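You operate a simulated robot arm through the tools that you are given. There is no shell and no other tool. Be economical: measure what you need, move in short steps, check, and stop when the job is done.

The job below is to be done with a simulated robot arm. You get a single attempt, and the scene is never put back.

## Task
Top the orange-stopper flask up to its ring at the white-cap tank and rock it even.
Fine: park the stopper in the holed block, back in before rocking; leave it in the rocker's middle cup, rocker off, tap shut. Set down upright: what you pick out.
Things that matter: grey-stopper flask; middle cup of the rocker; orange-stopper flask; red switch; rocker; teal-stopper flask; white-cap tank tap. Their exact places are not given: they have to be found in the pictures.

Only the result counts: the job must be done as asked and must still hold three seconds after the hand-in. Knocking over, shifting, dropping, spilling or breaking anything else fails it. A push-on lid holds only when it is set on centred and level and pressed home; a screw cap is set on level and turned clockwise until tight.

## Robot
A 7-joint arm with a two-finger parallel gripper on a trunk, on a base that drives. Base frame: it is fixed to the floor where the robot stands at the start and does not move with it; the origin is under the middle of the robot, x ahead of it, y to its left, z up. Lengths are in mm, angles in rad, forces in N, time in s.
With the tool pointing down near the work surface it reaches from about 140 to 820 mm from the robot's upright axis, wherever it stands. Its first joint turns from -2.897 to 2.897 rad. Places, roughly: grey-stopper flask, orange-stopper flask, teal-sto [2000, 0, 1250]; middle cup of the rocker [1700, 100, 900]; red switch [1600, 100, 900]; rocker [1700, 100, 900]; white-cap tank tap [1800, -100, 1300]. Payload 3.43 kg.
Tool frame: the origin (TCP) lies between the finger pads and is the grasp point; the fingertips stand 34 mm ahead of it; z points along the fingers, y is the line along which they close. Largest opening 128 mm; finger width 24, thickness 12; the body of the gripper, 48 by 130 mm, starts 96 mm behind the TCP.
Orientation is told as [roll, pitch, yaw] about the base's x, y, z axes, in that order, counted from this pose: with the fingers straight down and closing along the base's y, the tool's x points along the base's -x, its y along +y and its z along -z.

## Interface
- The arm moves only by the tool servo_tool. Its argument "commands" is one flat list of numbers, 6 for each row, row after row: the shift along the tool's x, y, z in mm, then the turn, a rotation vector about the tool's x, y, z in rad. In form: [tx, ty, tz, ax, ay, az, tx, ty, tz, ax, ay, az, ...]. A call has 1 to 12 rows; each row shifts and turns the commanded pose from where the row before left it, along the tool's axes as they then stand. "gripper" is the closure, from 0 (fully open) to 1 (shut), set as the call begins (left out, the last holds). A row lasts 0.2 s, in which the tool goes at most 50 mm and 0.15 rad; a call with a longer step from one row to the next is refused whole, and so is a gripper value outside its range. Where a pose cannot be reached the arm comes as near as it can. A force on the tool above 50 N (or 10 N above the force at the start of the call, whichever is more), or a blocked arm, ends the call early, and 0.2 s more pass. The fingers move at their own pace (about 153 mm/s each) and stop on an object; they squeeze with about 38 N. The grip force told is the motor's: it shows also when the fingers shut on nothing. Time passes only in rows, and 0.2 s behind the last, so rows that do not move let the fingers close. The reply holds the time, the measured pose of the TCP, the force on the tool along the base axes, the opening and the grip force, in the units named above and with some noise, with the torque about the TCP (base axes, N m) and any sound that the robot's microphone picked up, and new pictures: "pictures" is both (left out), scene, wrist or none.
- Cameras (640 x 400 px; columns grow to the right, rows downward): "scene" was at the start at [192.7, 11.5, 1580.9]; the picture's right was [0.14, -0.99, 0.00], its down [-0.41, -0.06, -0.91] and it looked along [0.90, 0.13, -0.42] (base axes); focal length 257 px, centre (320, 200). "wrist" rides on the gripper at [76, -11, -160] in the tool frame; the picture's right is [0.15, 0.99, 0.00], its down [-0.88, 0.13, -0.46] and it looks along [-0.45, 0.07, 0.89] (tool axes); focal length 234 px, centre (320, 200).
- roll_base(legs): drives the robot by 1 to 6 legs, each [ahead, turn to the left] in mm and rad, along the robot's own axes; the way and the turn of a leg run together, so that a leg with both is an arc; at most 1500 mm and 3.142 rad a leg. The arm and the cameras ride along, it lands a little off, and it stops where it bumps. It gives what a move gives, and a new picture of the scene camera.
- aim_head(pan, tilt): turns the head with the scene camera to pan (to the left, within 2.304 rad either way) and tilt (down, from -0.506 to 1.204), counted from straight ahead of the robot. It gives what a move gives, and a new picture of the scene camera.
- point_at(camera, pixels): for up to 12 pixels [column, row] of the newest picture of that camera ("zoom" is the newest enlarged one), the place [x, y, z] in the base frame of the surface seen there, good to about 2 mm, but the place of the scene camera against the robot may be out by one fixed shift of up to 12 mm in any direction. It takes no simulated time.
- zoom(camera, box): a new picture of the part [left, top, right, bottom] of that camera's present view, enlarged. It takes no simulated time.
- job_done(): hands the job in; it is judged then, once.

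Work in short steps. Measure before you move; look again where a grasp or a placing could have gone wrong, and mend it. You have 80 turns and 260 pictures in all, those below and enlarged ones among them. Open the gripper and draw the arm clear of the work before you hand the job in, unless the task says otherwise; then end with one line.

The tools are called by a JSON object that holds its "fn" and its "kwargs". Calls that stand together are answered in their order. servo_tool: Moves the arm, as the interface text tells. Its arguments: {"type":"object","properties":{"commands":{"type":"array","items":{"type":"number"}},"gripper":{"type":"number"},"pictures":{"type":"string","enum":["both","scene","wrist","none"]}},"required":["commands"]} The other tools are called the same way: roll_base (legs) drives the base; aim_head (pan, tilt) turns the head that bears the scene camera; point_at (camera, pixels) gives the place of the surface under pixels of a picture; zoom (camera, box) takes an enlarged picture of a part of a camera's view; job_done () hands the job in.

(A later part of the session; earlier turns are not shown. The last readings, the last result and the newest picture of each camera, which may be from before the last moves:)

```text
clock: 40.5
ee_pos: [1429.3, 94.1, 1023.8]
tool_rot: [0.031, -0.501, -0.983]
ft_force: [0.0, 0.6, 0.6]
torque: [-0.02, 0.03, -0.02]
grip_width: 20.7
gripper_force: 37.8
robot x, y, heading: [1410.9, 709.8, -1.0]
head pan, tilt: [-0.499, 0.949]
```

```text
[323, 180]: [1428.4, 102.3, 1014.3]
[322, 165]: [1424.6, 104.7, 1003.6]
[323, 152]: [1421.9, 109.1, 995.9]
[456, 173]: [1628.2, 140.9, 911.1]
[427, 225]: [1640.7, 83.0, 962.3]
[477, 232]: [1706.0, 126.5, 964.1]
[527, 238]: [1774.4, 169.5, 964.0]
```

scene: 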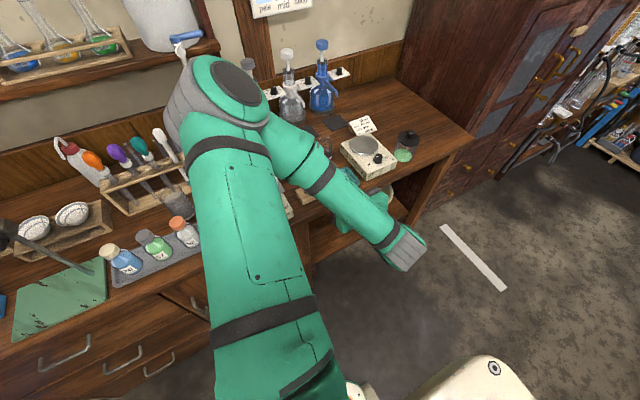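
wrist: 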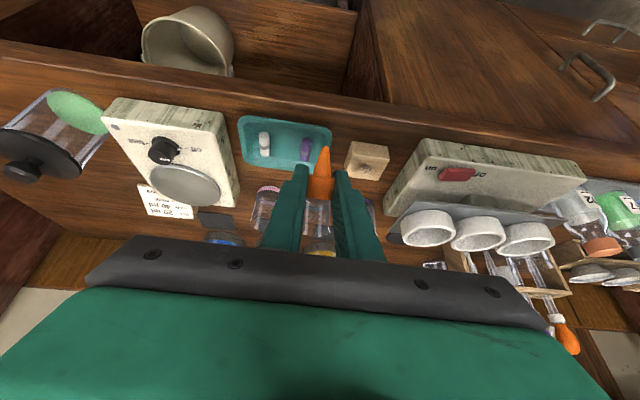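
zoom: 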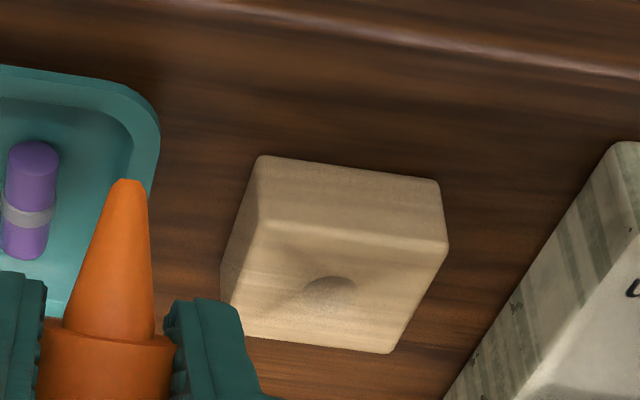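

Hole centre ≈ (1554.5, 50.8, 889). I restore the tilt and hover over it with the stopper (centre 10 mm ahead of the TCP).

{"fn": "servo_tool", "kwargs": {"commands": [0, 25, 0, 0, -0.134, 0, 0, 25, 0, 0, -0.134, 0, 0, 0, 0, 0, -0.134, 0, 0, 0, 0, 0, -0.134, 0, 0, 0, 0, 0, -0.134, 0, 0, 0, 0, 0, -0.134, 0, 12.4, 8.9, 36.6, 0, 0, 0, 12.4, 8.9, 36.6, 0, 0, 0, 12.4, 8.9, 36.6, 0, 0, 0, 0, 0, 0, 0, 0, 0], "pictures": "wrist"}}

{"fn": "zoom", "kwargs": {"camera": "wrist", "box": [240, 60, 400, 210]}}

```text
clock: 42.8
ee_pos: [1549.9, 58.1, 961.5]
tool_rot: [0.097, -1.306, -1.062]
ft_force: [0.4, -0.5, 0.2]
torque: [0.01, 0.05, 0.01]
grip_width: 20.8
gripper_force: 37.9
robot x, y, heading: [1416.5, 711.0, -1.0]
head pan, tilt: [-0.499, 0.949]
```

wrist: 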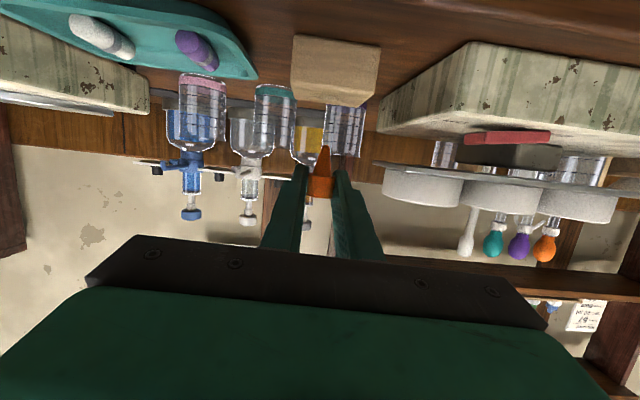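

```text
2.67 times, centred on (320, 135) of wrist
```

zoom: 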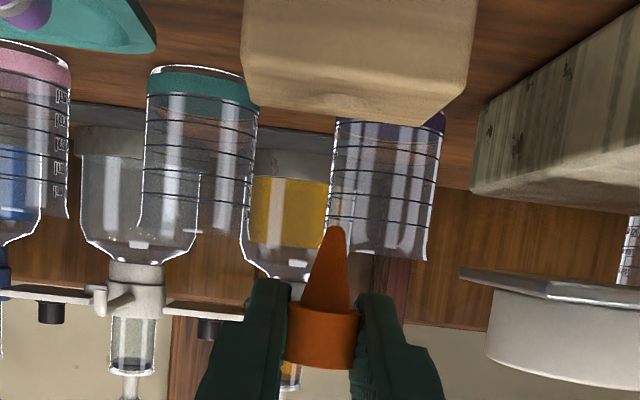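

Check the stopper's axis relative to the hole before lowering.

{"fn": "point_at", "kwargs": {"camera": "zoom", "pixels": [[322, 340], [292, 335], [355, 340], [326, 290], [306, 292], [346, 292], [335, 240], [328, 240], [343, 240]]}}

```text
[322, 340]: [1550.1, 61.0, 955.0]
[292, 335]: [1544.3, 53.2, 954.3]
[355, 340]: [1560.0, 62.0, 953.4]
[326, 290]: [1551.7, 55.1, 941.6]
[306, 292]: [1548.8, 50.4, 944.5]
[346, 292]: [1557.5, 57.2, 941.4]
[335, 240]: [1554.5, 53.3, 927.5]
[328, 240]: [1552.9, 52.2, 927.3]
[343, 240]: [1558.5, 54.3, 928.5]
```

Axis matches within ~1 mm. Lower 45 mm.

{"fn": "servo_tool", "kwargs": {"commands": [9.6, -0.5, 2.6, 0, 0, 0, 9.6, -0.5, 2.6, 0, 0, 0, 9.6, -0.2, 2.6, 0, 0, 0, 7.7, -0.2, 2.1, 0, 0, 0, 3.9, 0, 1, 0, 0, 0, 2.9, 0, 0.8, 0, 0, 0], "pictures": "wrist"}}

{"fn": "zoom", "kwargs": {"camera": "wrist", "box": [240, 60, 400, 210]}}

```text
clock: 44.1
ee_pos: [1549.1, 57.9, 915.9]
tool_rot: [0.098, -1.304, -1.065]
ft_force: [-0.1, 0.1, 0.1]
torque: [0.01, 0.0, 0.02]
grip_width: 20.7
gripper_force: 37.7
robot x, y, heading: [1413.7, 705.4, -0.995]
head pan, tilt: [-0.499, 0.949]
```

wrist: 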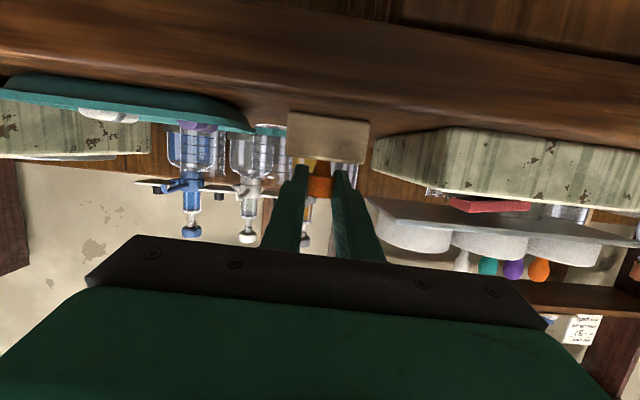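

```text
2.67 times, centred on (320, 135) of wrist
```

zoom: 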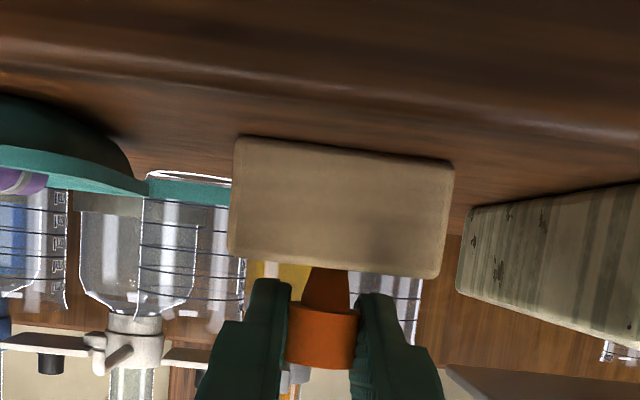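

Cone entering the hole without force. Continue down in small steps.

{"fn": "servo_tool", "kwargs": {"commands": [1.9, 0, 0.5, 0, 0, 0, 1.9, 0, 0.5, 0, 0, 0, 1.9, 0, 0.5, 0, 0, 0], "pictures": "none"}}

{"fn": "servo_tool", "kwargs": {"commands": [1.9, 0, 0.5, 0, 0, 0, 1.9, 0, 0.5, 0, 0, 0], "pictures": "wrist"}}

```text
clock: 45.0
ee_pos: [1548.0, 59.7, 911.1]
tool_rot: [0.094, -1.309, -1.061]
ft_force: [-0.7, 3.2, 7.9]
torque: [-0.21, 0.0, 0.02]
grip_width: 20.6
gripper_force: 38.0
robot x, y, heading: [1411.4, 711.2, -0.995]
head pan, tilt: [-0.499, 0.949]
```

```text
clock: 45.5
ee_pos: [1549.9, 58.6, 911.3]
tool_rot: [0.084, -1.314, -1.05]
ft_force: [-4.5, 4.5, 44.7]
torque: [-1.31, -0.22, -0.11]
grip_width: 20.4
gripper_force: 38.0
robot x, y, heading: [1412.5, 709.1, -0.994]
head pan, tilt: [-0.499, 0.949]
```

wrist: 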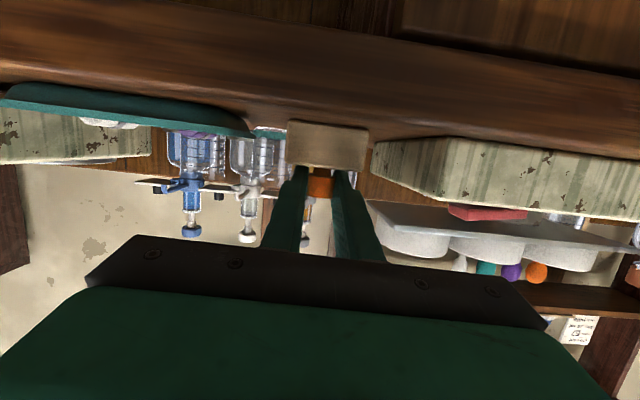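

Seated firmly at TCP z≈911. Relieve, open to ~45 mm, and check.

{"fn": "servo_tool", "kwargs": {"commands": [-2.9, 0, -0.8, 0, 0, 0], "pictures": "none"}}

{"fn": "servo_tool", "kwargs": {"commands": [0, 0, 0, 0, 0, 0, 0, 0, 0, 0, 0, 0, 0, 0, -25, 0, 0, 0, 0, 0, -45, 0, 0, 0, 0, 0, -45, 0, 0, 0], "gripper": 0.62, "pictures": "wrist"}}

{"fn": "zoom", "kwargs": {"camera": "wrist", "box": [240, 60, 400, 210]}}

```text
clock: 46.0
ee_pos: [1547.9, 58.8, 909.4]
tool_rot: [0.095, -1.31, -1.061]
ft_force: [-1.3, 4.6, 36.9]
torque: [-1.1, -0.23, 0.12]
grip_width: 20.6
gripper_force: 38.2
robot x, y, heading: [1414.1, 706.6, -0.995]
head pan, tilt: [-0.499, 0.949]
```

```text
clock: 46.3
ee_pos: [1553.5, 59.8, 910.0]
tool_rot: [0.096, -1.31, -1.052]
ft_force: [2.1, 3.4, 7.7]
torque: [-0.24, 0.0, 0.13]
grip_width: 46.7
gripper_force: 0.1
robot x, y, heading: [1409.2, 708.1, -0.992]
head pan, tilt: [-0.499, 0.949]
stopped in row 1: the force on the tool passed its limit at 63 N (the readings are from after the stop); the commanded pose is now the measured one
```

wrist: 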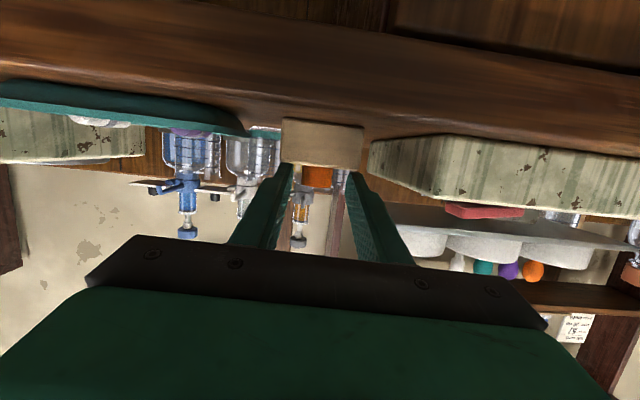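

```text
2.67 times, centred on (320, 135) of wrist
```

zoom: 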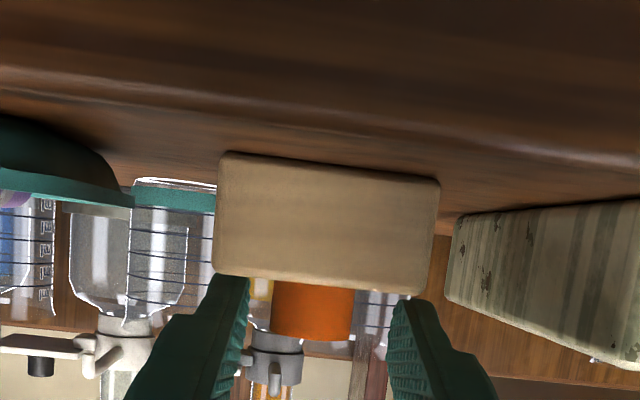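

The fingertips were resting on the block's top; the stopper has settled in the hole. Raise 8 mm, then withdraw.

{"fn": "servo_tool", "kwargs": {"commands": [-4, -3, -1, 0, 0, 0, -4, -1, -1, 0, 0, 0, 0, 0, -30, 0, 0, 0, 0, 0, -45, 0, 0, 0, 0, 0, -45, 0, 0, 0], "pictures": "wrist"}}

{"fn": "zoom", "kwargs": {"camera": "wrist", "box": [240, 30, 420, 170]}}

```text
clock: 47.5
ee_pos: [1483.5, 150.0, 951.5]
tool_rot: [0.103, -1.31, -1.059]
ft_force: [-0.4, -0.7, 1.4]
torque: [0.01, 0.03, 0.04]
grip_width: 48.6
gripper_force: 0.1
robot x, y, heading: [1414.3, 708.3, -0.995]
head pan, tilt: [-0.499, 0.949]
```

wrist: 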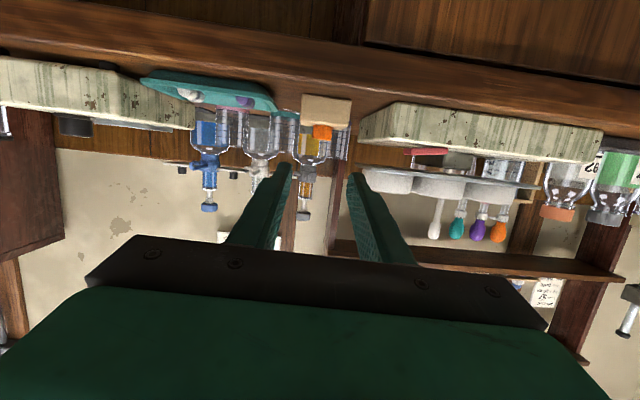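

```text
2.86 times, centred on (330, 100) of wrist
```

zoom: 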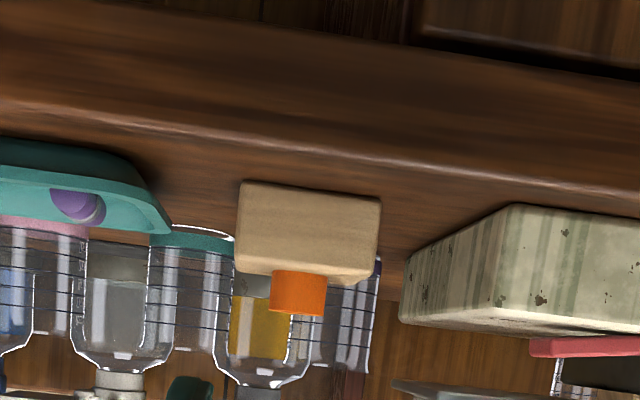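

Stopper parked upright. Now raise the arm 480 mm and drive forward 180 mm again.

{"fn": "servo_tool", "kwargs": {"commands": [-43.4, 1.1, -11.7, 0, 0, 0, -43.4, 1.1, -11.7, 0, 0, 0, -43.4, 1.1, -11.7, 0, 0, 0, -43.4, 1.1, -11.7, 0, 0, 0, -43.4, 1.1, -11.7, 0, 0, 0, -43.4, 1.1, -11.7, 0, 0, 0, -43.4, 1.1, -11.7, 0, 0, 0, -43.4, 1.1, -11.7, 0, 0, 0, -43.4, 1.1, -11.7, 0, 0, 0], "pictures": "none"}}

{"fn": "servo_tool", "kwargs": {"commands": [-10, 45, 5, 0, 0, 0, -5, 45, 5, 0, 0, 0, 0, 45, 5, 0, 0, 0, 0, 45, 5, 0, 0, 0, 0, 45, 5, 0, 0, 0, 0, 45, 5, 0, 0, 0, 0, 45, 5, 0, 0, 0, 0, 45, 5, 0, 0, 0, 0, 45, 0, 0, 0, 0, 0, 45, 0, 0, 0, 0], "pictures": "none"}}

{"fn": "roll_base", "kwargs": {"legs": [[190, 0]]}}

{"fn": "aim_head", "kwargs": {"pan": 0.1, "tilt": 0.5}}

```text
clock: 49.5
ee_pos: [1478.2, 152.4, 1353.3]
tool_rot: [0.103, -1.307, -1.06]
ft_force: [0.1, -0.3, 0.1]
torque: [0.01, 0.01, 0.02]
grip_width: 48.5
gripper_force: 0.1
robot x, y, heading: [1412.4, 707.0, -0.996]
head pan, tilt: [-0.499, 0.949]
```

```text
clock: 51.7
ee_pos: [1879.6, 361.0, 1381.3]
tool_rot: [0.107, -1.308, -1.066]
ft_force: [-0.4, -0.6, 0.5]
torque: [0.07, -0.02, 0.05]
grip_width: 49.0
gripper_force: 0.1
out of reach, approached as far as the arm can: row 4, 5
robot x, y, heading: [1414.4, 710.1, -0.993]
head pan, tilt: [-0.499, 0.949]
```

```text
clock: 53.2
ee_pos: [1980.9, 198.8, 1381.3]
tool_rot: [0.103, -1.308, -1.062]
ft_force: [-0.1, -0.4, -0.6]
torque: [-0.04, 0.0, 0.0]
grip_width: 48.3
gripper_force: 0.0
robot x, y, heading: [1515.1, 545.9, -1.0]
head pan, tilt: [-0.499, 0.949]
```

scene: 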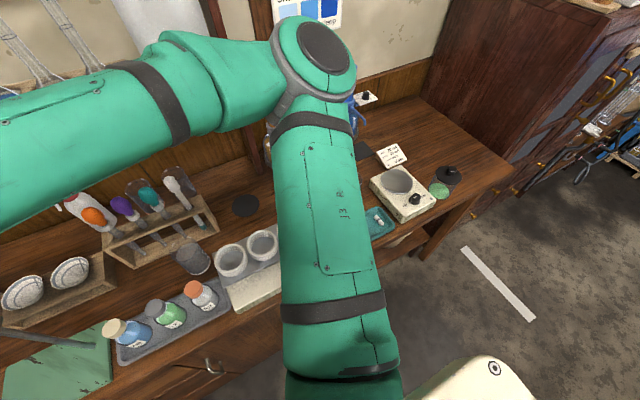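

```text
clock: 54.2
ee_pos: [1981.0, 197.8, 1382.4]
tool_rot: [0.103, -1.309, -1.062]
ft_force: [-0.3, -0.7, -0.2]
torque: [-0.02, 0.01, -0.01]
grip_width: 48.6
gripper_force: 0.1
robot x, y, heading: [1516.1, 546.5, -1.004]
head pan, tilt: [0.099, 0.499]
```

scene: 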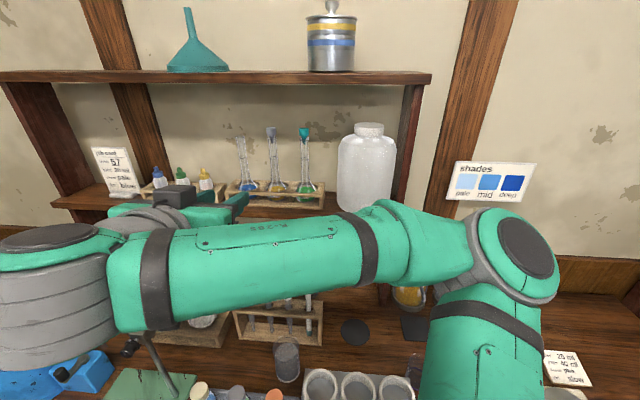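

Move in front of the orange flask's neck (pre-grasp at t≈1100, z≈1345), opening ~57 mm.

{"fn": "servo_tool", "kwargs": {"commands": [-2, 12.8, 37, 0, 0, 0, -2, 12.8, 37, 0, 0, 0, -2, 12.8, 37, 0, 0, 0, -2, 12.8, 37, 0, 0, 0, -2, 12.8, 37, 0, 0, 0], "gripper": 0.55}}

{"fn": "zoom", "kwargs": {"camera": "wrist", "box": [220, 30, 420, 190]}}

```text
clock: 55.4
ee_pos: [2137.8, 90.1, 1346.9]
tool_rot: [0.1, -1.308, -1.06]
ft_force: [-1.1, -0.5, 0.3]
torque: [0.0, -0.01, 0.04]
grip_width: 57.5
gripper_force: 0.1
robot x, y, heading: [1514.1, 547.3, -1.0]
head pan, tilt: [0.099, 0.499]
```

scene: 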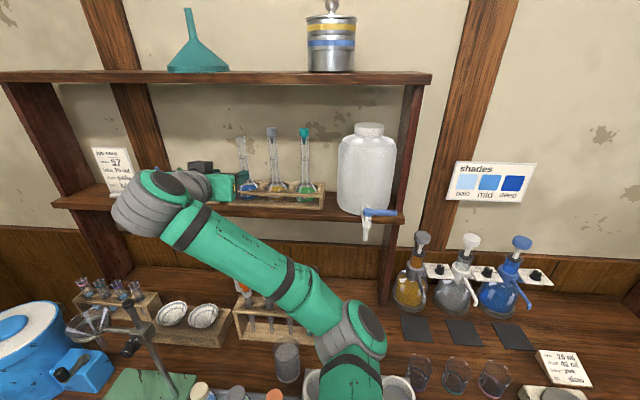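
wrist: 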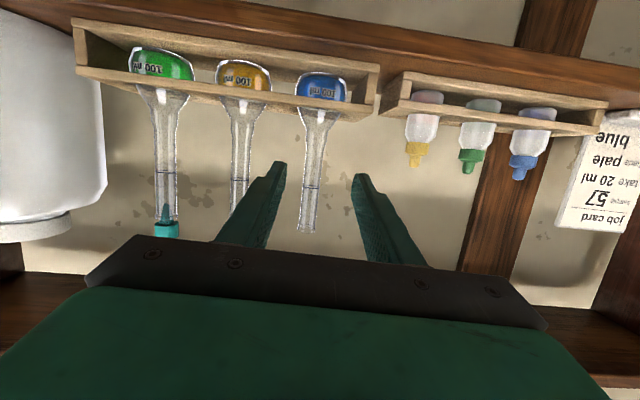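

```text
2.50 times, centred on (320, 110) of wrist
```

zoom: 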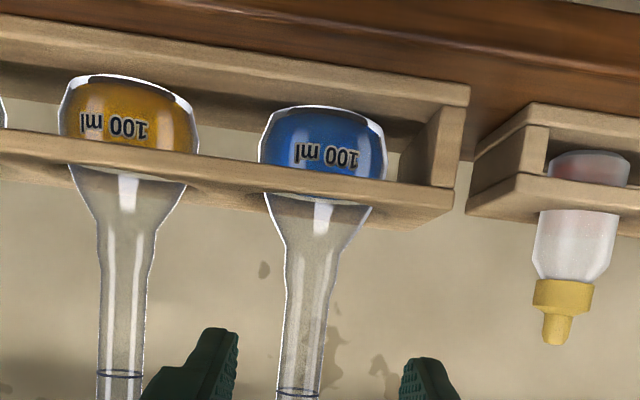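

Measure ring, rim, and bulb.

{"fn": "point_at", "kwargs": {"camera": "wrist", "pixels": [[310, 186], [309, 188], [311, 187], [313, 232], [298, 230], [318, 90], [165, 232], [320, 75], [345, 100], [340, 112]]}}

```text
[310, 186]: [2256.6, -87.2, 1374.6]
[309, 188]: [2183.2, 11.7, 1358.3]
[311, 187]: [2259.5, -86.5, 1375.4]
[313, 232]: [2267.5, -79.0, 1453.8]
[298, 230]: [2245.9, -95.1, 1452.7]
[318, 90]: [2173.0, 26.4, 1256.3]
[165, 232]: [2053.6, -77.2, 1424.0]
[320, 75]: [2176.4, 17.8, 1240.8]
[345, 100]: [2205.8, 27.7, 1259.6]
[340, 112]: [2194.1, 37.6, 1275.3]
```

Ring at z≈1358, neck axis ≈ (2188, 5). Advance 93 mm to grip the neck just below the ring.

{"fn": "servo_tool", "kwargs": {"commands": [-4.9, -2.1, 30.7, 0, 0, 0, -4.9, -2.1, 30.7, 0, 0, 0, -4.9, -2.1, 30.7, 0, 0, 0, 0, 0, 0, 0, 0, 0], "pictures": "wrist"}}

{"fn": "zoom", "kwargs": {"camera": "wrist", "box": [220, 30, 420, 240]}}

```text
clock: 56.4
ee_pos: [2188.8, 6.6, 1336.2]
tool_rot: [0.1, -1.309, -1.061]
ft_force: [0.0, -0.4, 0.8]
torque: [0.0, -0.04, -0.02]
grip_width: 57.6
gripper_force: 0.1
robot x, y, heading: [1517.0, 548.8, -0.997]
head pan, tilt: [0.099, 0.499]
```

wrist: 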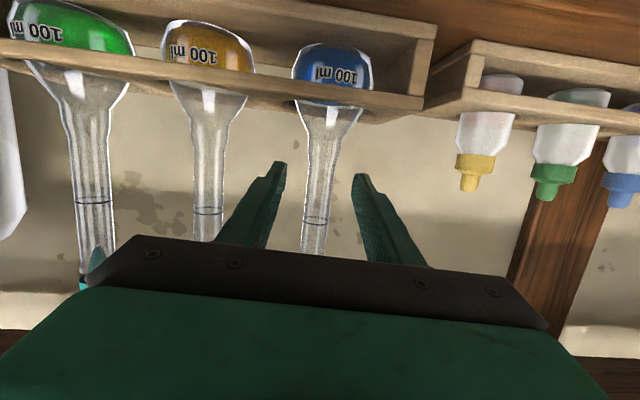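

```text
1.90 times, centred on (320, 135) of wrist
```

zoom: 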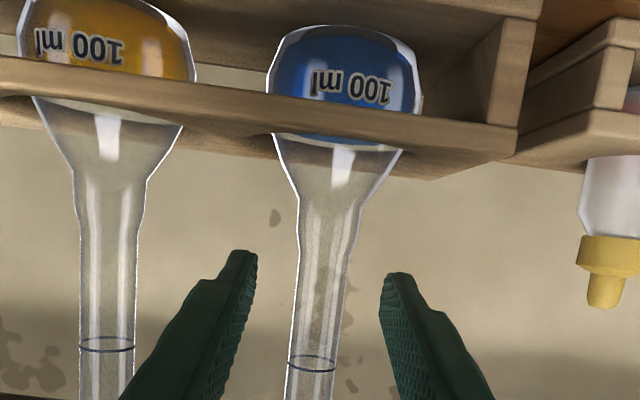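

Neck centred. Close the gripper.

{"fn": "servo_tool", "kwargs": {"commands": [0, 0, 0, 0, 0, 0, 0, 0, 0, 0, 0, 0, 0, 0, 0, 0, 0, 0], "gripper": 0.97, "pictures": "wrist"}}

```text
clock: 57.2
ee_pos: [2189.5, 8.4, 1336.0]
tool_rot: [0.102, -1.307, -1.062]
ft_force: [-0.3, 0.4, -1.5]
torque: [-0.01, -0.01, -0.01]
grip_width: 18.7
gripper_force: 38.2
robot x, y, heading: [1512.8, 548.1, -0.998]
head pan, tilt: [0.099, 0.499]
```

wrist: 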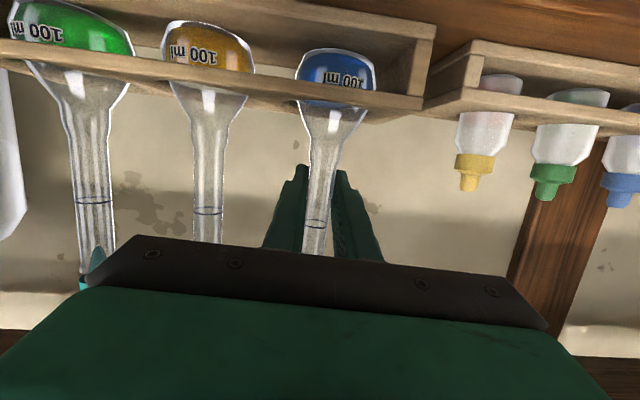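

Gripped. Lift straight up 75 mm.

{"fn": "servo_tool", "kwargs": {"commands": [-9.6, 0.25, -2.6, 0, 0, 0, -9.6, 0.25, -2.6, 0, 0, 0, -9.6, 0.25, -2.6, 0, 0, 0, -9.6, 0.25, -2.6, 0, 0, 0, -9.6, 0.25, -2.6, 0, 0, 0, -9.6, 0.25, -2.6, 0, 0, 0, -9.6, 0.25, -2.6, 0, 0, 0, -4.8, 0.12, -1.3, 0, 0, 0], "pictures": "both"}}

{"fn": "zoom", "kwargs": {"camera": "scene", "box": [190, 90, 430, 240]}}

```text
clock: 59.0
ee_pos: [2187.1, 8.9, 1411.5]
tool_rot: [0.101, -1.308, -1.059]
ft_force: [0.1, -0.2, -1.2]
torque: [0.0, 0.0, 0.02]
grip_width: 18.9
gripper_force: 37.6
robot x, y, heading: [1514.3, 545.5, -0.999]
head pan, tilt: [0.099, 0.499]
```

scene: 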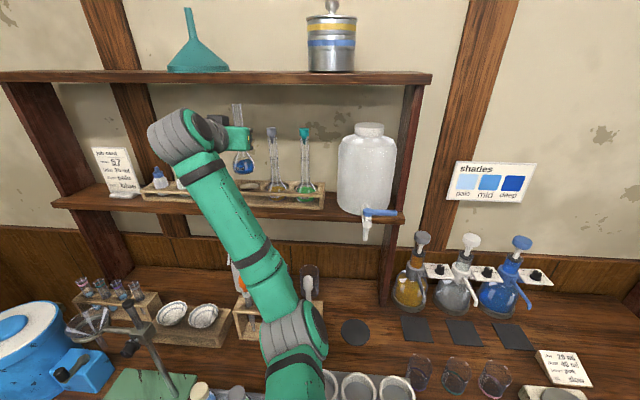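
wrist: 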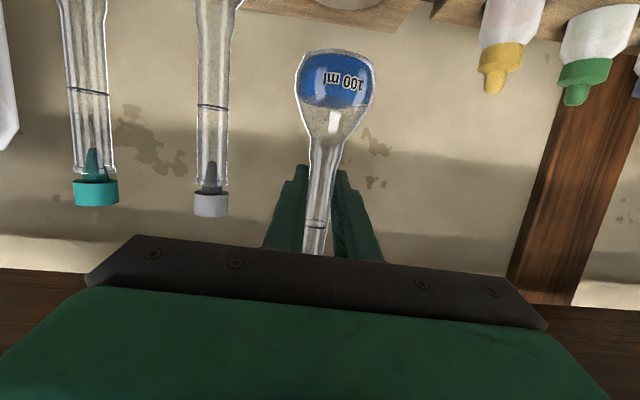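

```text
2.67 times, centred on (310, 165) of scene
```

zoom: 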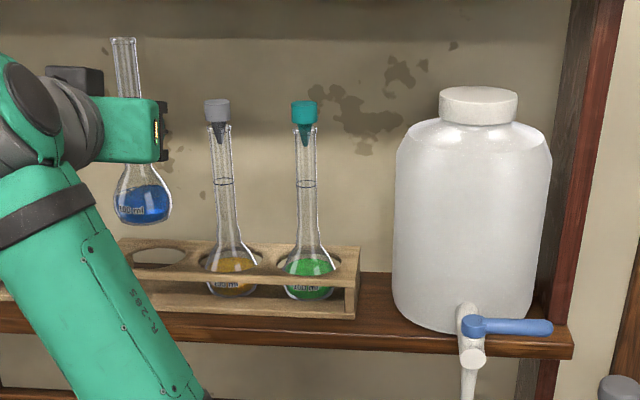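

Flask is free of the rack and upright. Measure its bottom and look at the tap closely.

{"fn": "point_at", "kwargs": {"camera": "wrist", "pixels": [[335, 85], [336, 58], [336, 53], [316, 222], [335, 75]]}}

{"fn": "zoom", "kwargs": {"camera": "scene", "box": [340, 190, 420, 250]}}

{"fn": "point_at", "kwargs": {"camera": "scene", "pixels": [[242, 175], [244, 168], [236, 173], [366, 225], [365, 240], [395, 213], [372, 211], [355, 332]]}}

```text
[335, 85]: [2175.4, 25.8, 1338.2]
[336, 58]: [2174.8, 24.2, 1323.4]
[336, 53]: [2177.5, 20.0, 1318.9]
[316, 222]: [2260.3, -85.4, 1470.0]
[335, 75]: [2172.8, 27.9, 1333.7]
```

```text
6.67 times, centred on (380, 220) of scene
```

zoom: 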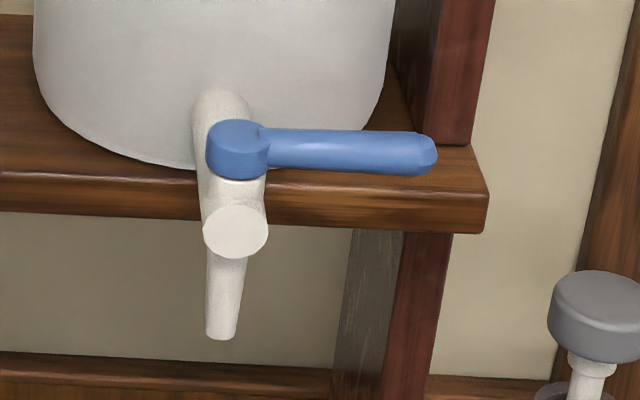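

```text
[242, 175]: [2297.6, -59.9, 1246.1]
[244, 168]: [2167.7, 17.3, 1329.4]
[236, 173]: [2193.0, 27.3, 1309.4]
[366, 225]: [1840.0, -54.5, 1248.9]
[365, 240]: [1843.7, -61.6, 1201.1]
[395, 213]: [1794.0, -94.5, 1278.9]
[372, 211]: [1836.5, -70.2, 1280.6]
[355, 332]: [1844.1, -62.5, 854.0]
```

To set the flask on the mat, this low, flat grip would bring the camera onto the rocker cups. I put the flask back in the rack to regrip it higher and steeper.

{"fn": "servo_tool", "kwargs": {"commands": [9.2, 0.5, 3.5, 0, 0, 0, 9.6, -0.25, 2.6, 0, 0, 0, 9.6, -0.25, 2.6, 0, 0, 0, 9.6, -0.25, 2.6, 0, 0, 0, 9.6, -0.25, 2.6, 0, 0, 0, 9.6, -0.25, 2.6, 0, 0, 0, 9.6, -0.25, 2.6, 0, 0, 0, 3.8, -0.1, 1, 0, 0, 0, 0, 0, 0, 0, 0, 0], "pictures": "wrist"}}

```text
clock: 61.0
ee_pos: [2187.9, 6.6, 1337.8]
tool_rot: [0.103, -1.309, -1.061]
ft_force: [0.2, 0.8, -1.3]
torque: [0.01, 0.0, -0.02]
grip_width: 18.7
gripper_force: 38.6
robot x, y, heading: [1514.3, 546.0, -1.002]
head pan, tilt: [0.099, 0.499]
```

wrist: 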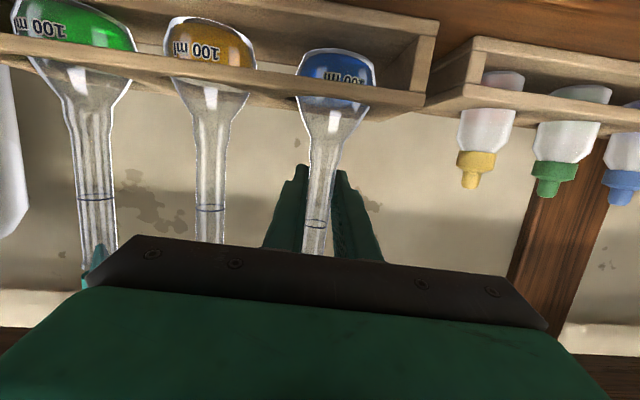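

Lower the last 2 mm gently till it stands, then release.

{"fn": "servo_tool", "kwargs": {"commands": [1, 0, 0.3, 0, 0, 0, 1, 0, 0.3, 0, 0, 0], "pictures": "none"}}

{"fn": "servo_tool", "kwargs": {"commands": [0, 0, 0, 0, 0, 0, 0, 0, 0, 0, 0, 0], "gripper": 0.6, "pictures": "wrist"}}

```text
clock: 61.6
ee_pos: [2187.1, 6.9, 1333.7]
tool_rot: [0.103, -1.309, -1.062]
ft_force: [-0.8, 0.2, -0.5]
torque: [0.01, 0.01, 0.02]
grip_width: 18.5
gripper_force: 38.2
robot x, y, heading: [1516.9, 545.8, -0.999]
head pan, tilt: [0.099, 0.499]
```

```text
clock: 62.2
ee_pos: [2187.7, 6.1, 1335.5]
tool_rot: [0.101, -1.308, -1.064]
ft_force: [0.2, -0.2, -0.3]
torque: [0.01, -0.02, 0.0]
grip_width: 51.2
gripper_force: 0.1
robot x, y, heading: [1512.8, 543.6, -1.0]
head pan, tilt: [0.099, 0.499]
```

wrist: 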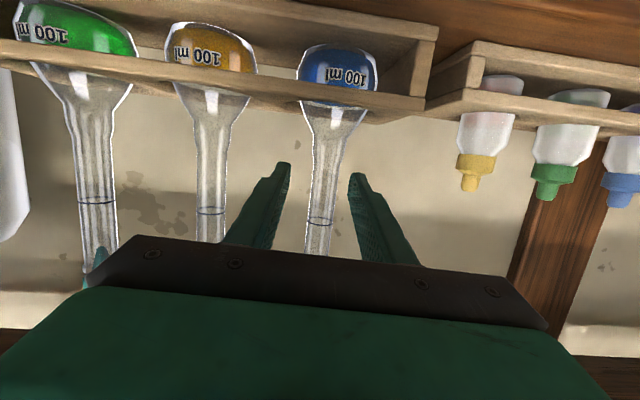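

Now back off 40 mm, tilt to 30°, raise 55 mm.

{"fn": "servo_tool", "kwargs": {"commands": [10.3, 0.9, -38.6, 0, 0, 0, 0, 0, 0, 0, 0.131, 0, 0, 0, 0, 0, 0.131, 0, -23.8, 0, -13.7, 0, 0, 0, -23.8, 0, -13.7, 0, 0, 0, 0, 0, 0, 0, 0, 0], "pictures": "wrist"}}

{"fn": "zoom", "kwargs": {"camera": "wrist", "box": [220, 30, 420, 240]}}

```text
clock: 63.6
ee_pos: [2163.6, 39.6, 1389.6]
tool_rot: [0.054, -1.046, -1.007]
ft_force: [0.1, -0.3, 0.3]
torque: [0.02, -0.01, -0.04]
grip_width: 51.1
gripper_force: 0.1
robot x, y, heading: [1513.5, 545.9, -1.001]
head pan, tilt: [0.099, 0.499]
```

wrist: 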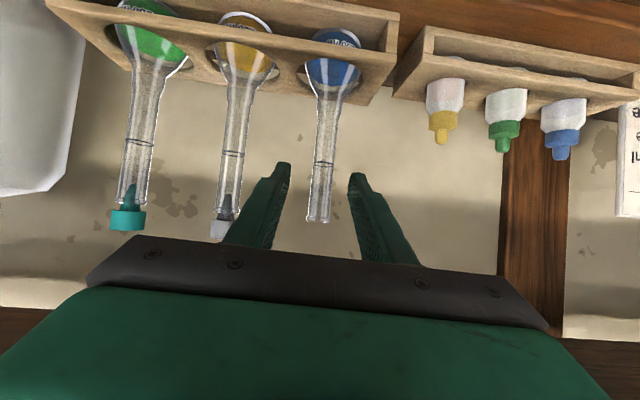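

```text
1.90 times, centred on (320, 135) of wrist
```

zoom: 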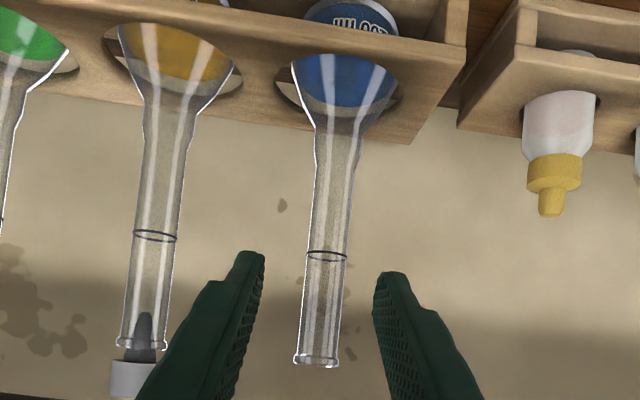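

Advance to the neck's top part (z≈1392) and close.

{"fn": "servo_tool", "kwargs": {"commands": [-11.4, 0.4, 17.4, 0, 0, 0, -11.4, 0.4, 17.4, 0, 0, 0, 0, 0, 0, 0, 0, 0], "pictures": "none"}}

{"fn": "servo_tool", "kwargs": {"commands": [0, 0, 0, 0, 0, 0, 0, 0, 0, 0, 0, 0, 0, 0, 0, 0, 0, 0], "gripper": 0.97, "pictures": "wrist"}}

```text
clock: 64.4
ee_pos: [2187.5, 5.8, 1391.1]
tool_rot: [0.056, -1.048, -1.008]
ft_force: [-0.3, -0.3, 0.3]
torque: [0.02, 0.02, 0.03]
grip_width: 51.0
gripper_force: 0.0
robot x, y, heading: [1517.7, 542.8, -1.0]
head pan, tilt: [0.099, 0.499]
```

```text
clock: 65.2
ee_pos: [2187.0, 5.2, 1391.5]
tool_rot: [0.054, -1.047, -1.01]
ft_force: [0.1, -0.2, 1.1]
torque: [-0.15, 0.12, -0.03]
grip_width: 18.9
gripper_force: 38.3
robot x, y, heading: [1514.2, 545.6, -1.0]
head pan, tilt: [0.099, 0.499]
```

wrist: 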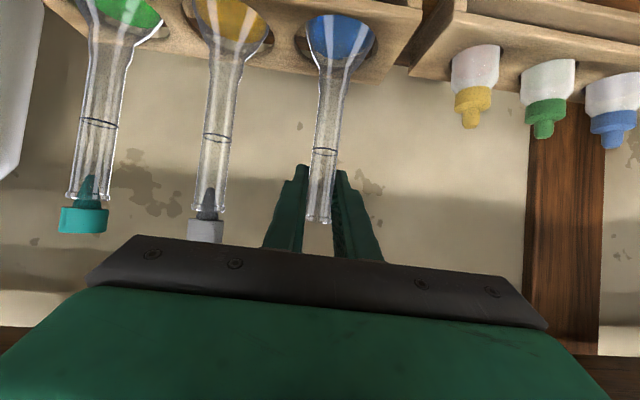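

Gripped. Lift 52 mm.

{"fn": "servo_tool", "kwargs": {"commands": [-7.5, 0.2, -4.3, 0, 0, 0, -7.5, 0.2, -4.3, 0, 0, 0, -7.5, 0.2, -4.3, 0, 0, 0, -7.5, 0.2, -4.3, 0, 0, 0, -7.5, 0.2, -4.3, 0, 0, 0, -7.5, 0.2, -4.3, 0, 0, 0], "pictures": "both"}}

{"fn": "zoom", "kwargs": {"camera": "scene", "box": [190, 70, 350, 220]}}

```text
clock: 66.6
ee_pos: [2189.2, 5.7, 1444.4]
tool_rot: [0.053, -1.047, -1.009]
ft_force: [0.7, -0.9, -1.1]
torque: [0.0, 0.04, -0.02]
grip_width: 18.8
gripper_force: 37.9
robot x, y, heading: [1513.7, 546.6, -1.004]
head pan, tilt: [0.099, 0.499]
```

scene: 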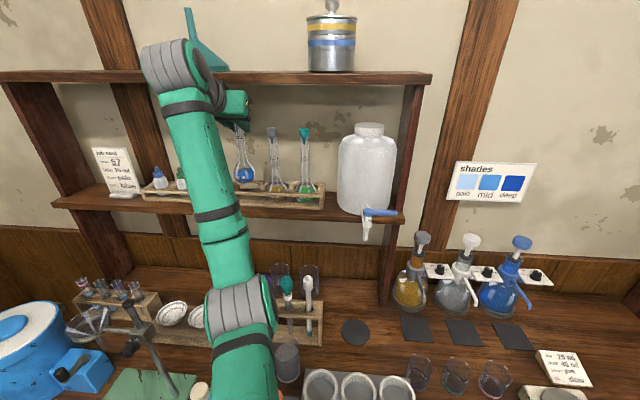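
wrist: 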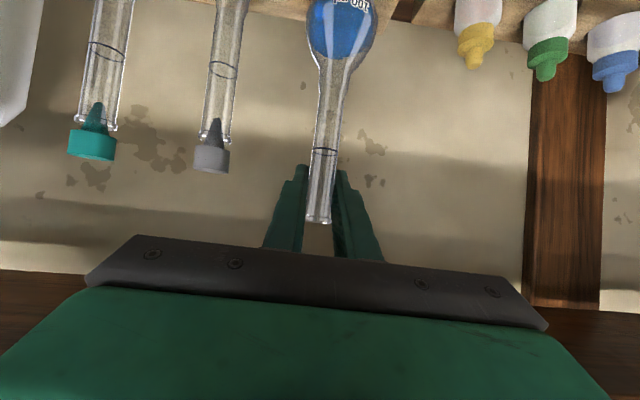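

```text
2.67 times, centred on (270, 145) of scene
```

zoom: 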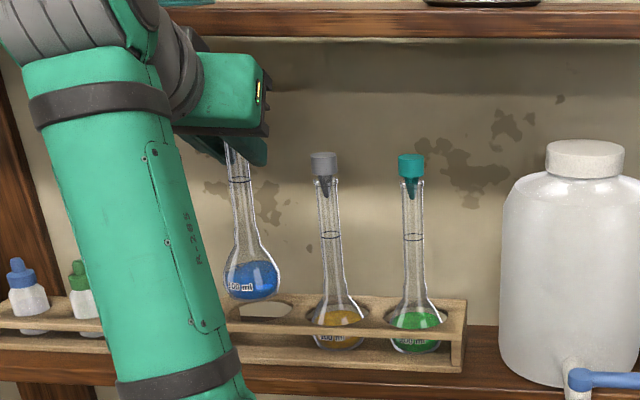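

Bottom clears the plate. Withdraw 270 mm, then go right 320 mm in front of the tap.

{"fn": "servo_tool", "kwargs": {"commands": [6.5, 1, -24, 0, 0, 0, 22.5, 1.35, -38.9, 0, 0, 0, 22.5, 1.35, -38.9, 0, 0, 0, 22.5, 1.35, -38.9, 0, 0, 0, 22.5, 1.35, -38.9, 0, 0, 0, 22.5, 1.35, -38.9, 0, 0, 0, 22.5, 1.35, -38.9, 0, 0, 0], "pictures": "none"}}

{"fn": "servo_tool", "kwargs": {"commands": [-0.4, -40, -1.6, 0, 0, 0, -0.4, -40, -1.6, 0, 0, 0, -0.4, -40, -1.6, 0, 0, 0, -0.4, -40, -1.6, 0, 0, 0, -0.4, -40, -1.6, 0, 0, 0, -0.4, -40, -1.6, 0, 0, 0, -0.4, -40, -1.6, 0, 0, 0, -0.4, -40, -1.6, 0, 0, 0], "pictures": "both"}}

```text
clock: 68.2
ee_pos: [2028.3, 254.3, 1450.2]
tool_rot: [0.054, -1.046, -1.011]
ft_force: [-0.9, -1.8, -1.6]
torque: [0.01, 0.04, -0.01]
grip_width: 18.5
gripper_force: 38.3
robot x, y, heading: [1514.3, 546.1, -0.999]
head pan, tilt: [0.099, 0.499]
```

```text
clock: 70.0
ee_pos: [1762.6, 75.3, 1448.9]
tool_rot: [0.052, -1.047, -1.009]
ft_force: [0.2, 0.3, -1.2]
torque: [0.01, 0.0, -0.08]
grip_width: 18.9
gripper_force: 38.0
robot x, y, heading: [1513.9, 548.5, -1.003]
head pan, tilt: [0.099, 0.499]
```

scene: 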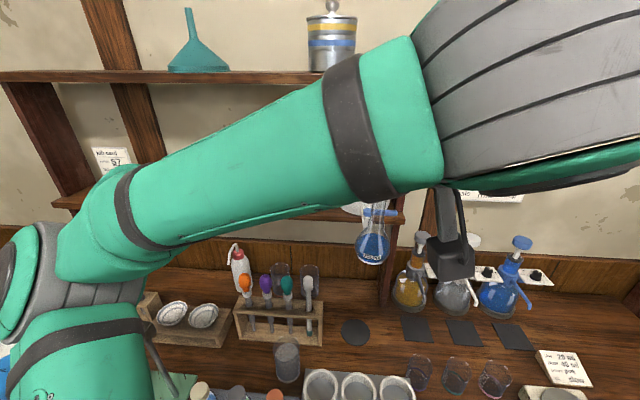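
wrist: 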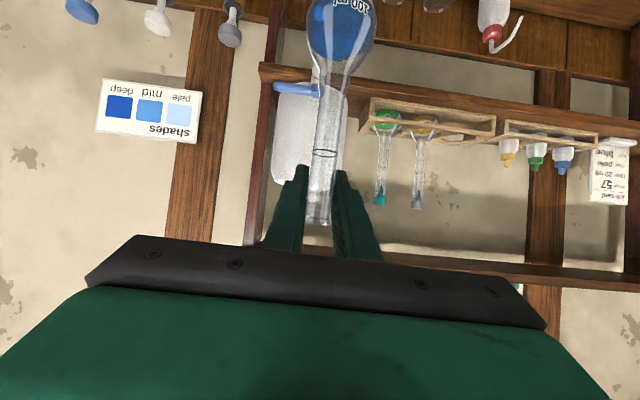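

Descend 270 mm here, then forward and down toward the mat.

{"fn": "servo_tool", "kwargs": {"commands": [38.9, -1.2, 22.5, 0, 0, 0, 38.9, -1.2, 22.5, 0, 0, 0, 38.9, -1.2, 22.5, 0, 0, 0, 38.9, -1.2, 22.5, 0, 0, 0, 38.9, -1.2, 22.5, 0, 0, 0, 38.9, -1.2, 22.5, 0, 0, 0, 9.5, -1.4, 33.4, 0, 0, 0, 9.5, -1.4, 33.4, 0, 0, 0, 9.5, -1.4, 33.4, 0, 0, 0, 9.5, -1.4, 33.4, 0, 0, 0], "pictures": "both"}}

```text
clock: 72.2
ee_pos: [1828.9, -46.7, 1103.1]
tool_rot: [0.054, -1.048, -1.008]
ft_force: [0.7, 0.4, -0.4]
torque: [0.02, 0.01, 0.0]
grip_width: 18.9
gripper_force: 37.8
out of reach, approached as far as the arm can: row 4, 5, 6
robot x, y, heading: [1517.6, 547.3, -1.0]
head pan, tilt: [0.099, 0.499]
```

scene: 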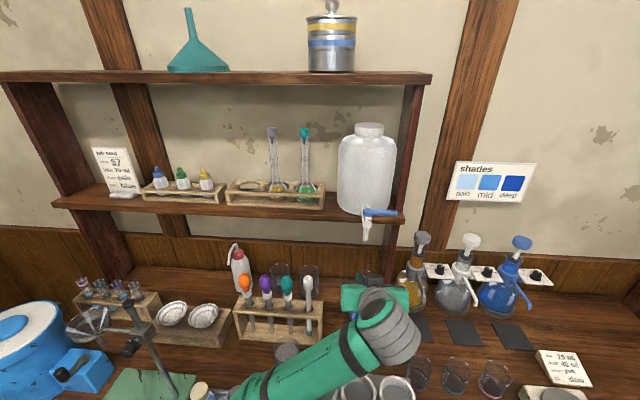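
wrist: 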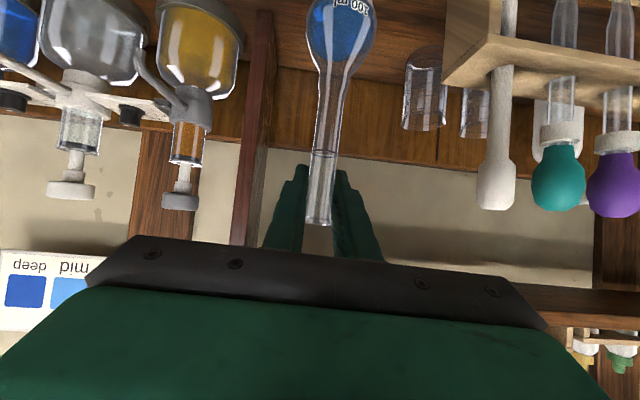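

Nearly under the tap. Measure the spout tip with the scene camera, enlarged.

{"fn": "zoom", "kwargs": {"camera": "scene", "box": [330, 200, 420, 300]}}

{"fn": "point_at", "kwargs": {"camera": "scene", "pixels": [[366, 237], [366, 230], [364, 239], [367, 239], [367, 224], [398, 214], [372, 210], [405, 293], [380, 288]]}}

```text
4.00 times, centred on (375, 250) of scene
```

zoom: 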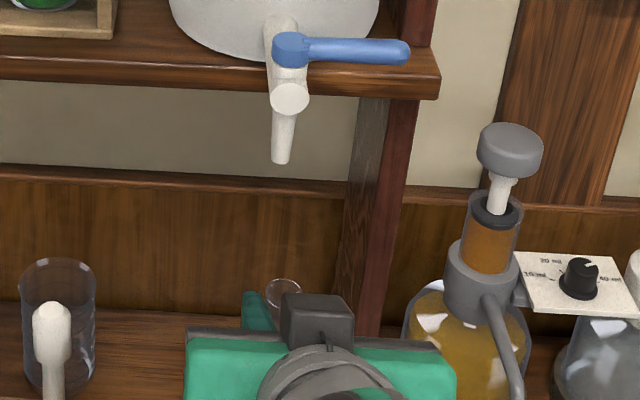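

```text
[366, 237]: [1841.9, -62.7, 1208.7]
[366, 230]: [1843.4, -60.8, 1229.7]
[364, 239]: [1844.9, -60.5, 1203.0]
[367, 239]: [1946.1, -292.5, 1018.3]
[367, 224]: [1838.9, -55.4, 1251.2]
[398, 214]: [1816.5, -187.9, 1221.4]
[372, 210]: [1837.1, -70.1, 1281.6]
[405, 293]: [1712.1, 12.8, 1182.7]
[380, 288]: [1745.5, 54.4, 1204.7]
```

The flask's rim shows at zoom (283,288). Measure rim and spout in the same picture.

{"fn": "point_at", "kwargs": {"camera": "zoom", "pixels": [[281, 158], [273, 157], [289, 157], [283, 279], [283, 297], [266, 287], [300, 290], [284, 280], [266, 290], [255, 310], [250, 296], [299, 285]]}}

```text
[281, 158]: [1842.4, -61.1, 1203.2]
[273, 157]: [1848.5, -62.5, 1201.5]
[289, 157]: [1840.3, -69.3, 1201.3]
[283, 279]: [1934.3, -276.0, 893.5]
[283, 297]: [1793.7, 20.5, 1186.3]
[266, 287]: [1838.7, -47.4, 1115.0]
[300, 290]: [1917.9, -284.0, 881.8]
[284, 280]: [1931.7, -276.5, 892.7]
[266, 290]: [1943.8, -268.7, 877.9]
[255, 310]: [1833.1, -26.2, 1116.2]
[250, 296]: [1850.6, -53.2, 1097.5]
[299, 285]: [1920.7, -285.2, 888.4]
```

I shift 9 mm left, 20 mm in, then lower to ~1030.

{"fn": "servo_tool", "kwargs": {"commands": [-10, 8.4, 17.6, 0, 0, 0, 17, -0.5, 9.8, 0, 0, 0, 17, -0.5, 9.8, 0, 0, 0, 17, -0.5, 9.8, 0, 0, 0, 13, -0.5, 7.5, 0, 0, 0], "pictures": "both"}}

{"fn": "zoom", "kwargs": {"camera": "scene", "box": [330, 200, 420, 300]}}

```text
clock: 73.4
ee_pos: [1846.9, -59.3, 1027.3]
tool_rot: [0.053, -1.047, -1.011]
ft_force: [0.2, -0.1, -1.3]
torque: [0.01, 0.01, -0.03]
grip_width: 18.8
gripper_force: 38.0
robot x, y, heading: [1515.8, 545.7, -1.002]
head pan, tilt: [0.099, 0.499]
```

scene: 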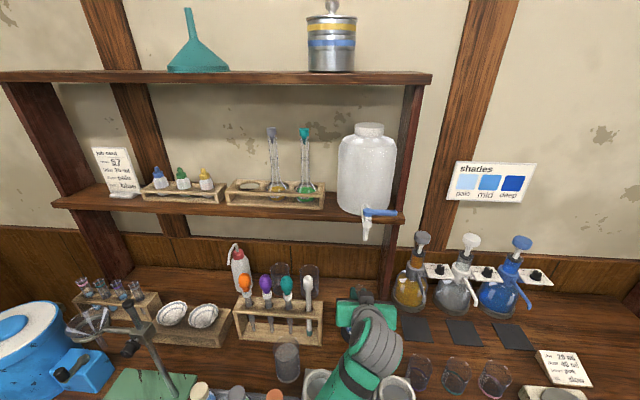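
wrist: 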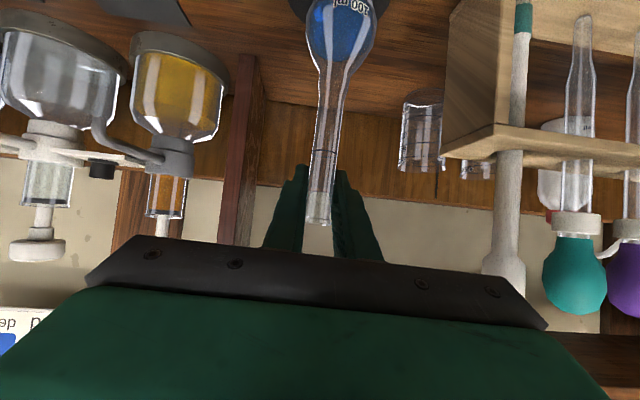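

```text
4.00 times, centred on (375, 250) of scene
```

zoom: 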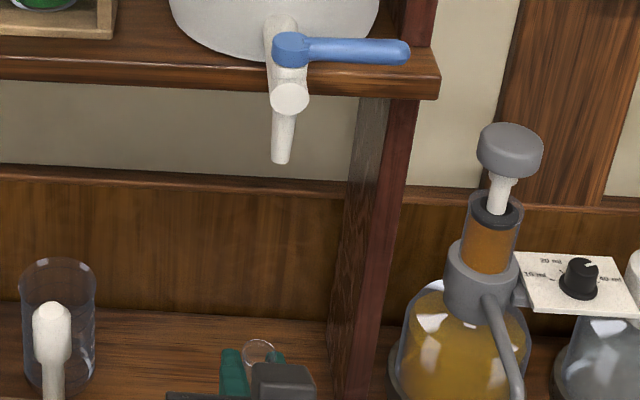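

Measure the rim again with the mat (visible in the wrist picture behind the bulb).

{"fn": "point_at", "kwargs": {"camera": "zoom", "pixels": [[241, 352], [242, 350], [275, 350], [274, 346], [258, 341], [258, 362], [258, 364], [230, 360], [281, 158]]}}

{"fn": "point_at", "kwargs": {"camera": "wrist", "pixels": [[300, 5], [385, 5], [322, 152], [345, 8], [310, 222], [325, 224]]}}

```text
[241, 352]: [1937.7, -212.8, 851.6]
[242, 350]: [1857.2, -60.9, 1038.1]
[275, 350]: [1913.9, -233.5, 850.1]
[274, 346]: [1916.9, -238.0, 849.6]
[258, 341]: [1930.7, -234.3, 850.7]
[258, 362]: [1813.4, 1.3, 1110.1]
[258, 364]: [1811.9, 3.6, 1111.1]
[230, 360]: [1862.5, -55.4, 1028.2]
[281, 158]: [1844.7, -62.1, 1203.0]
```

```text
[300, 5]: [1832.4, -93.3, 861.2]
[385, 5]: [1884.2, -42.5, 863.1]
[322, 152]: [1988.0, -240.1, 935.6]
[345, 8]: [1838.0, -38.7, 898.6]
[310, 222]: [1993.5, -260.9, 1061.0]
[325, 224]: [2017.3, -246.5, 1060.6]
```

Flask mouth agrees with the spout within ~3 mm. Lower onto the mat.

{"fn": "servo_tool", "kwargs": {"commands": [6.9, -0.2, 4, 0, 0, 0, 3.5, -0.1, 2, 0, 0, 0, 0, 0, 0, 0, 0, 0], "pictures": "none"}}

{"fn": "servo_tool", "kwargs": {"commands": [1.3, 0, 0.75, 0, 0, 0, 1.3, 0, 0.75, 0, 0, 0], "pictures": "wrist"}}

```text
clock: 74.2
ee_pos: [1847.1, -58.0, 1016.9]
tool_rot: [0.054, -1.047, -1.008]
ft_force: [-0.7, -0.4, -1.1]
torque: [-0.01, -0.01, -0.01]
grip_width: 18.9
gripper_force: 37.9
robot x, y, heading: [1515.3, 546.2, -0.999]
head pan, tilt: [0.099, 0.499]
```

```text
clock: 74.8
ee_pos: [1846.1, -58.3, 1014.5]
tool_rot: [0.052, -1.05, -1.01]
ft_force: [-2.3, 2.8, 13.9]
torque: [0.35, 0.45, -0.02]
grip_width: 18.5
gripper_force: 37.8
robot x, y, heading: [1511.8, 546.7, -1.001]
head pan, tilt: [0.099, 0.499]
```

wrist: 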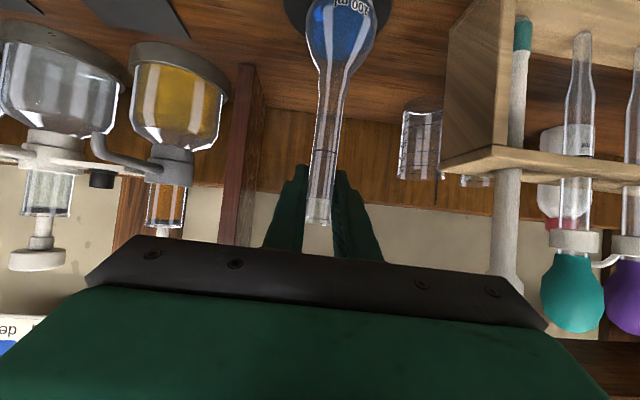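

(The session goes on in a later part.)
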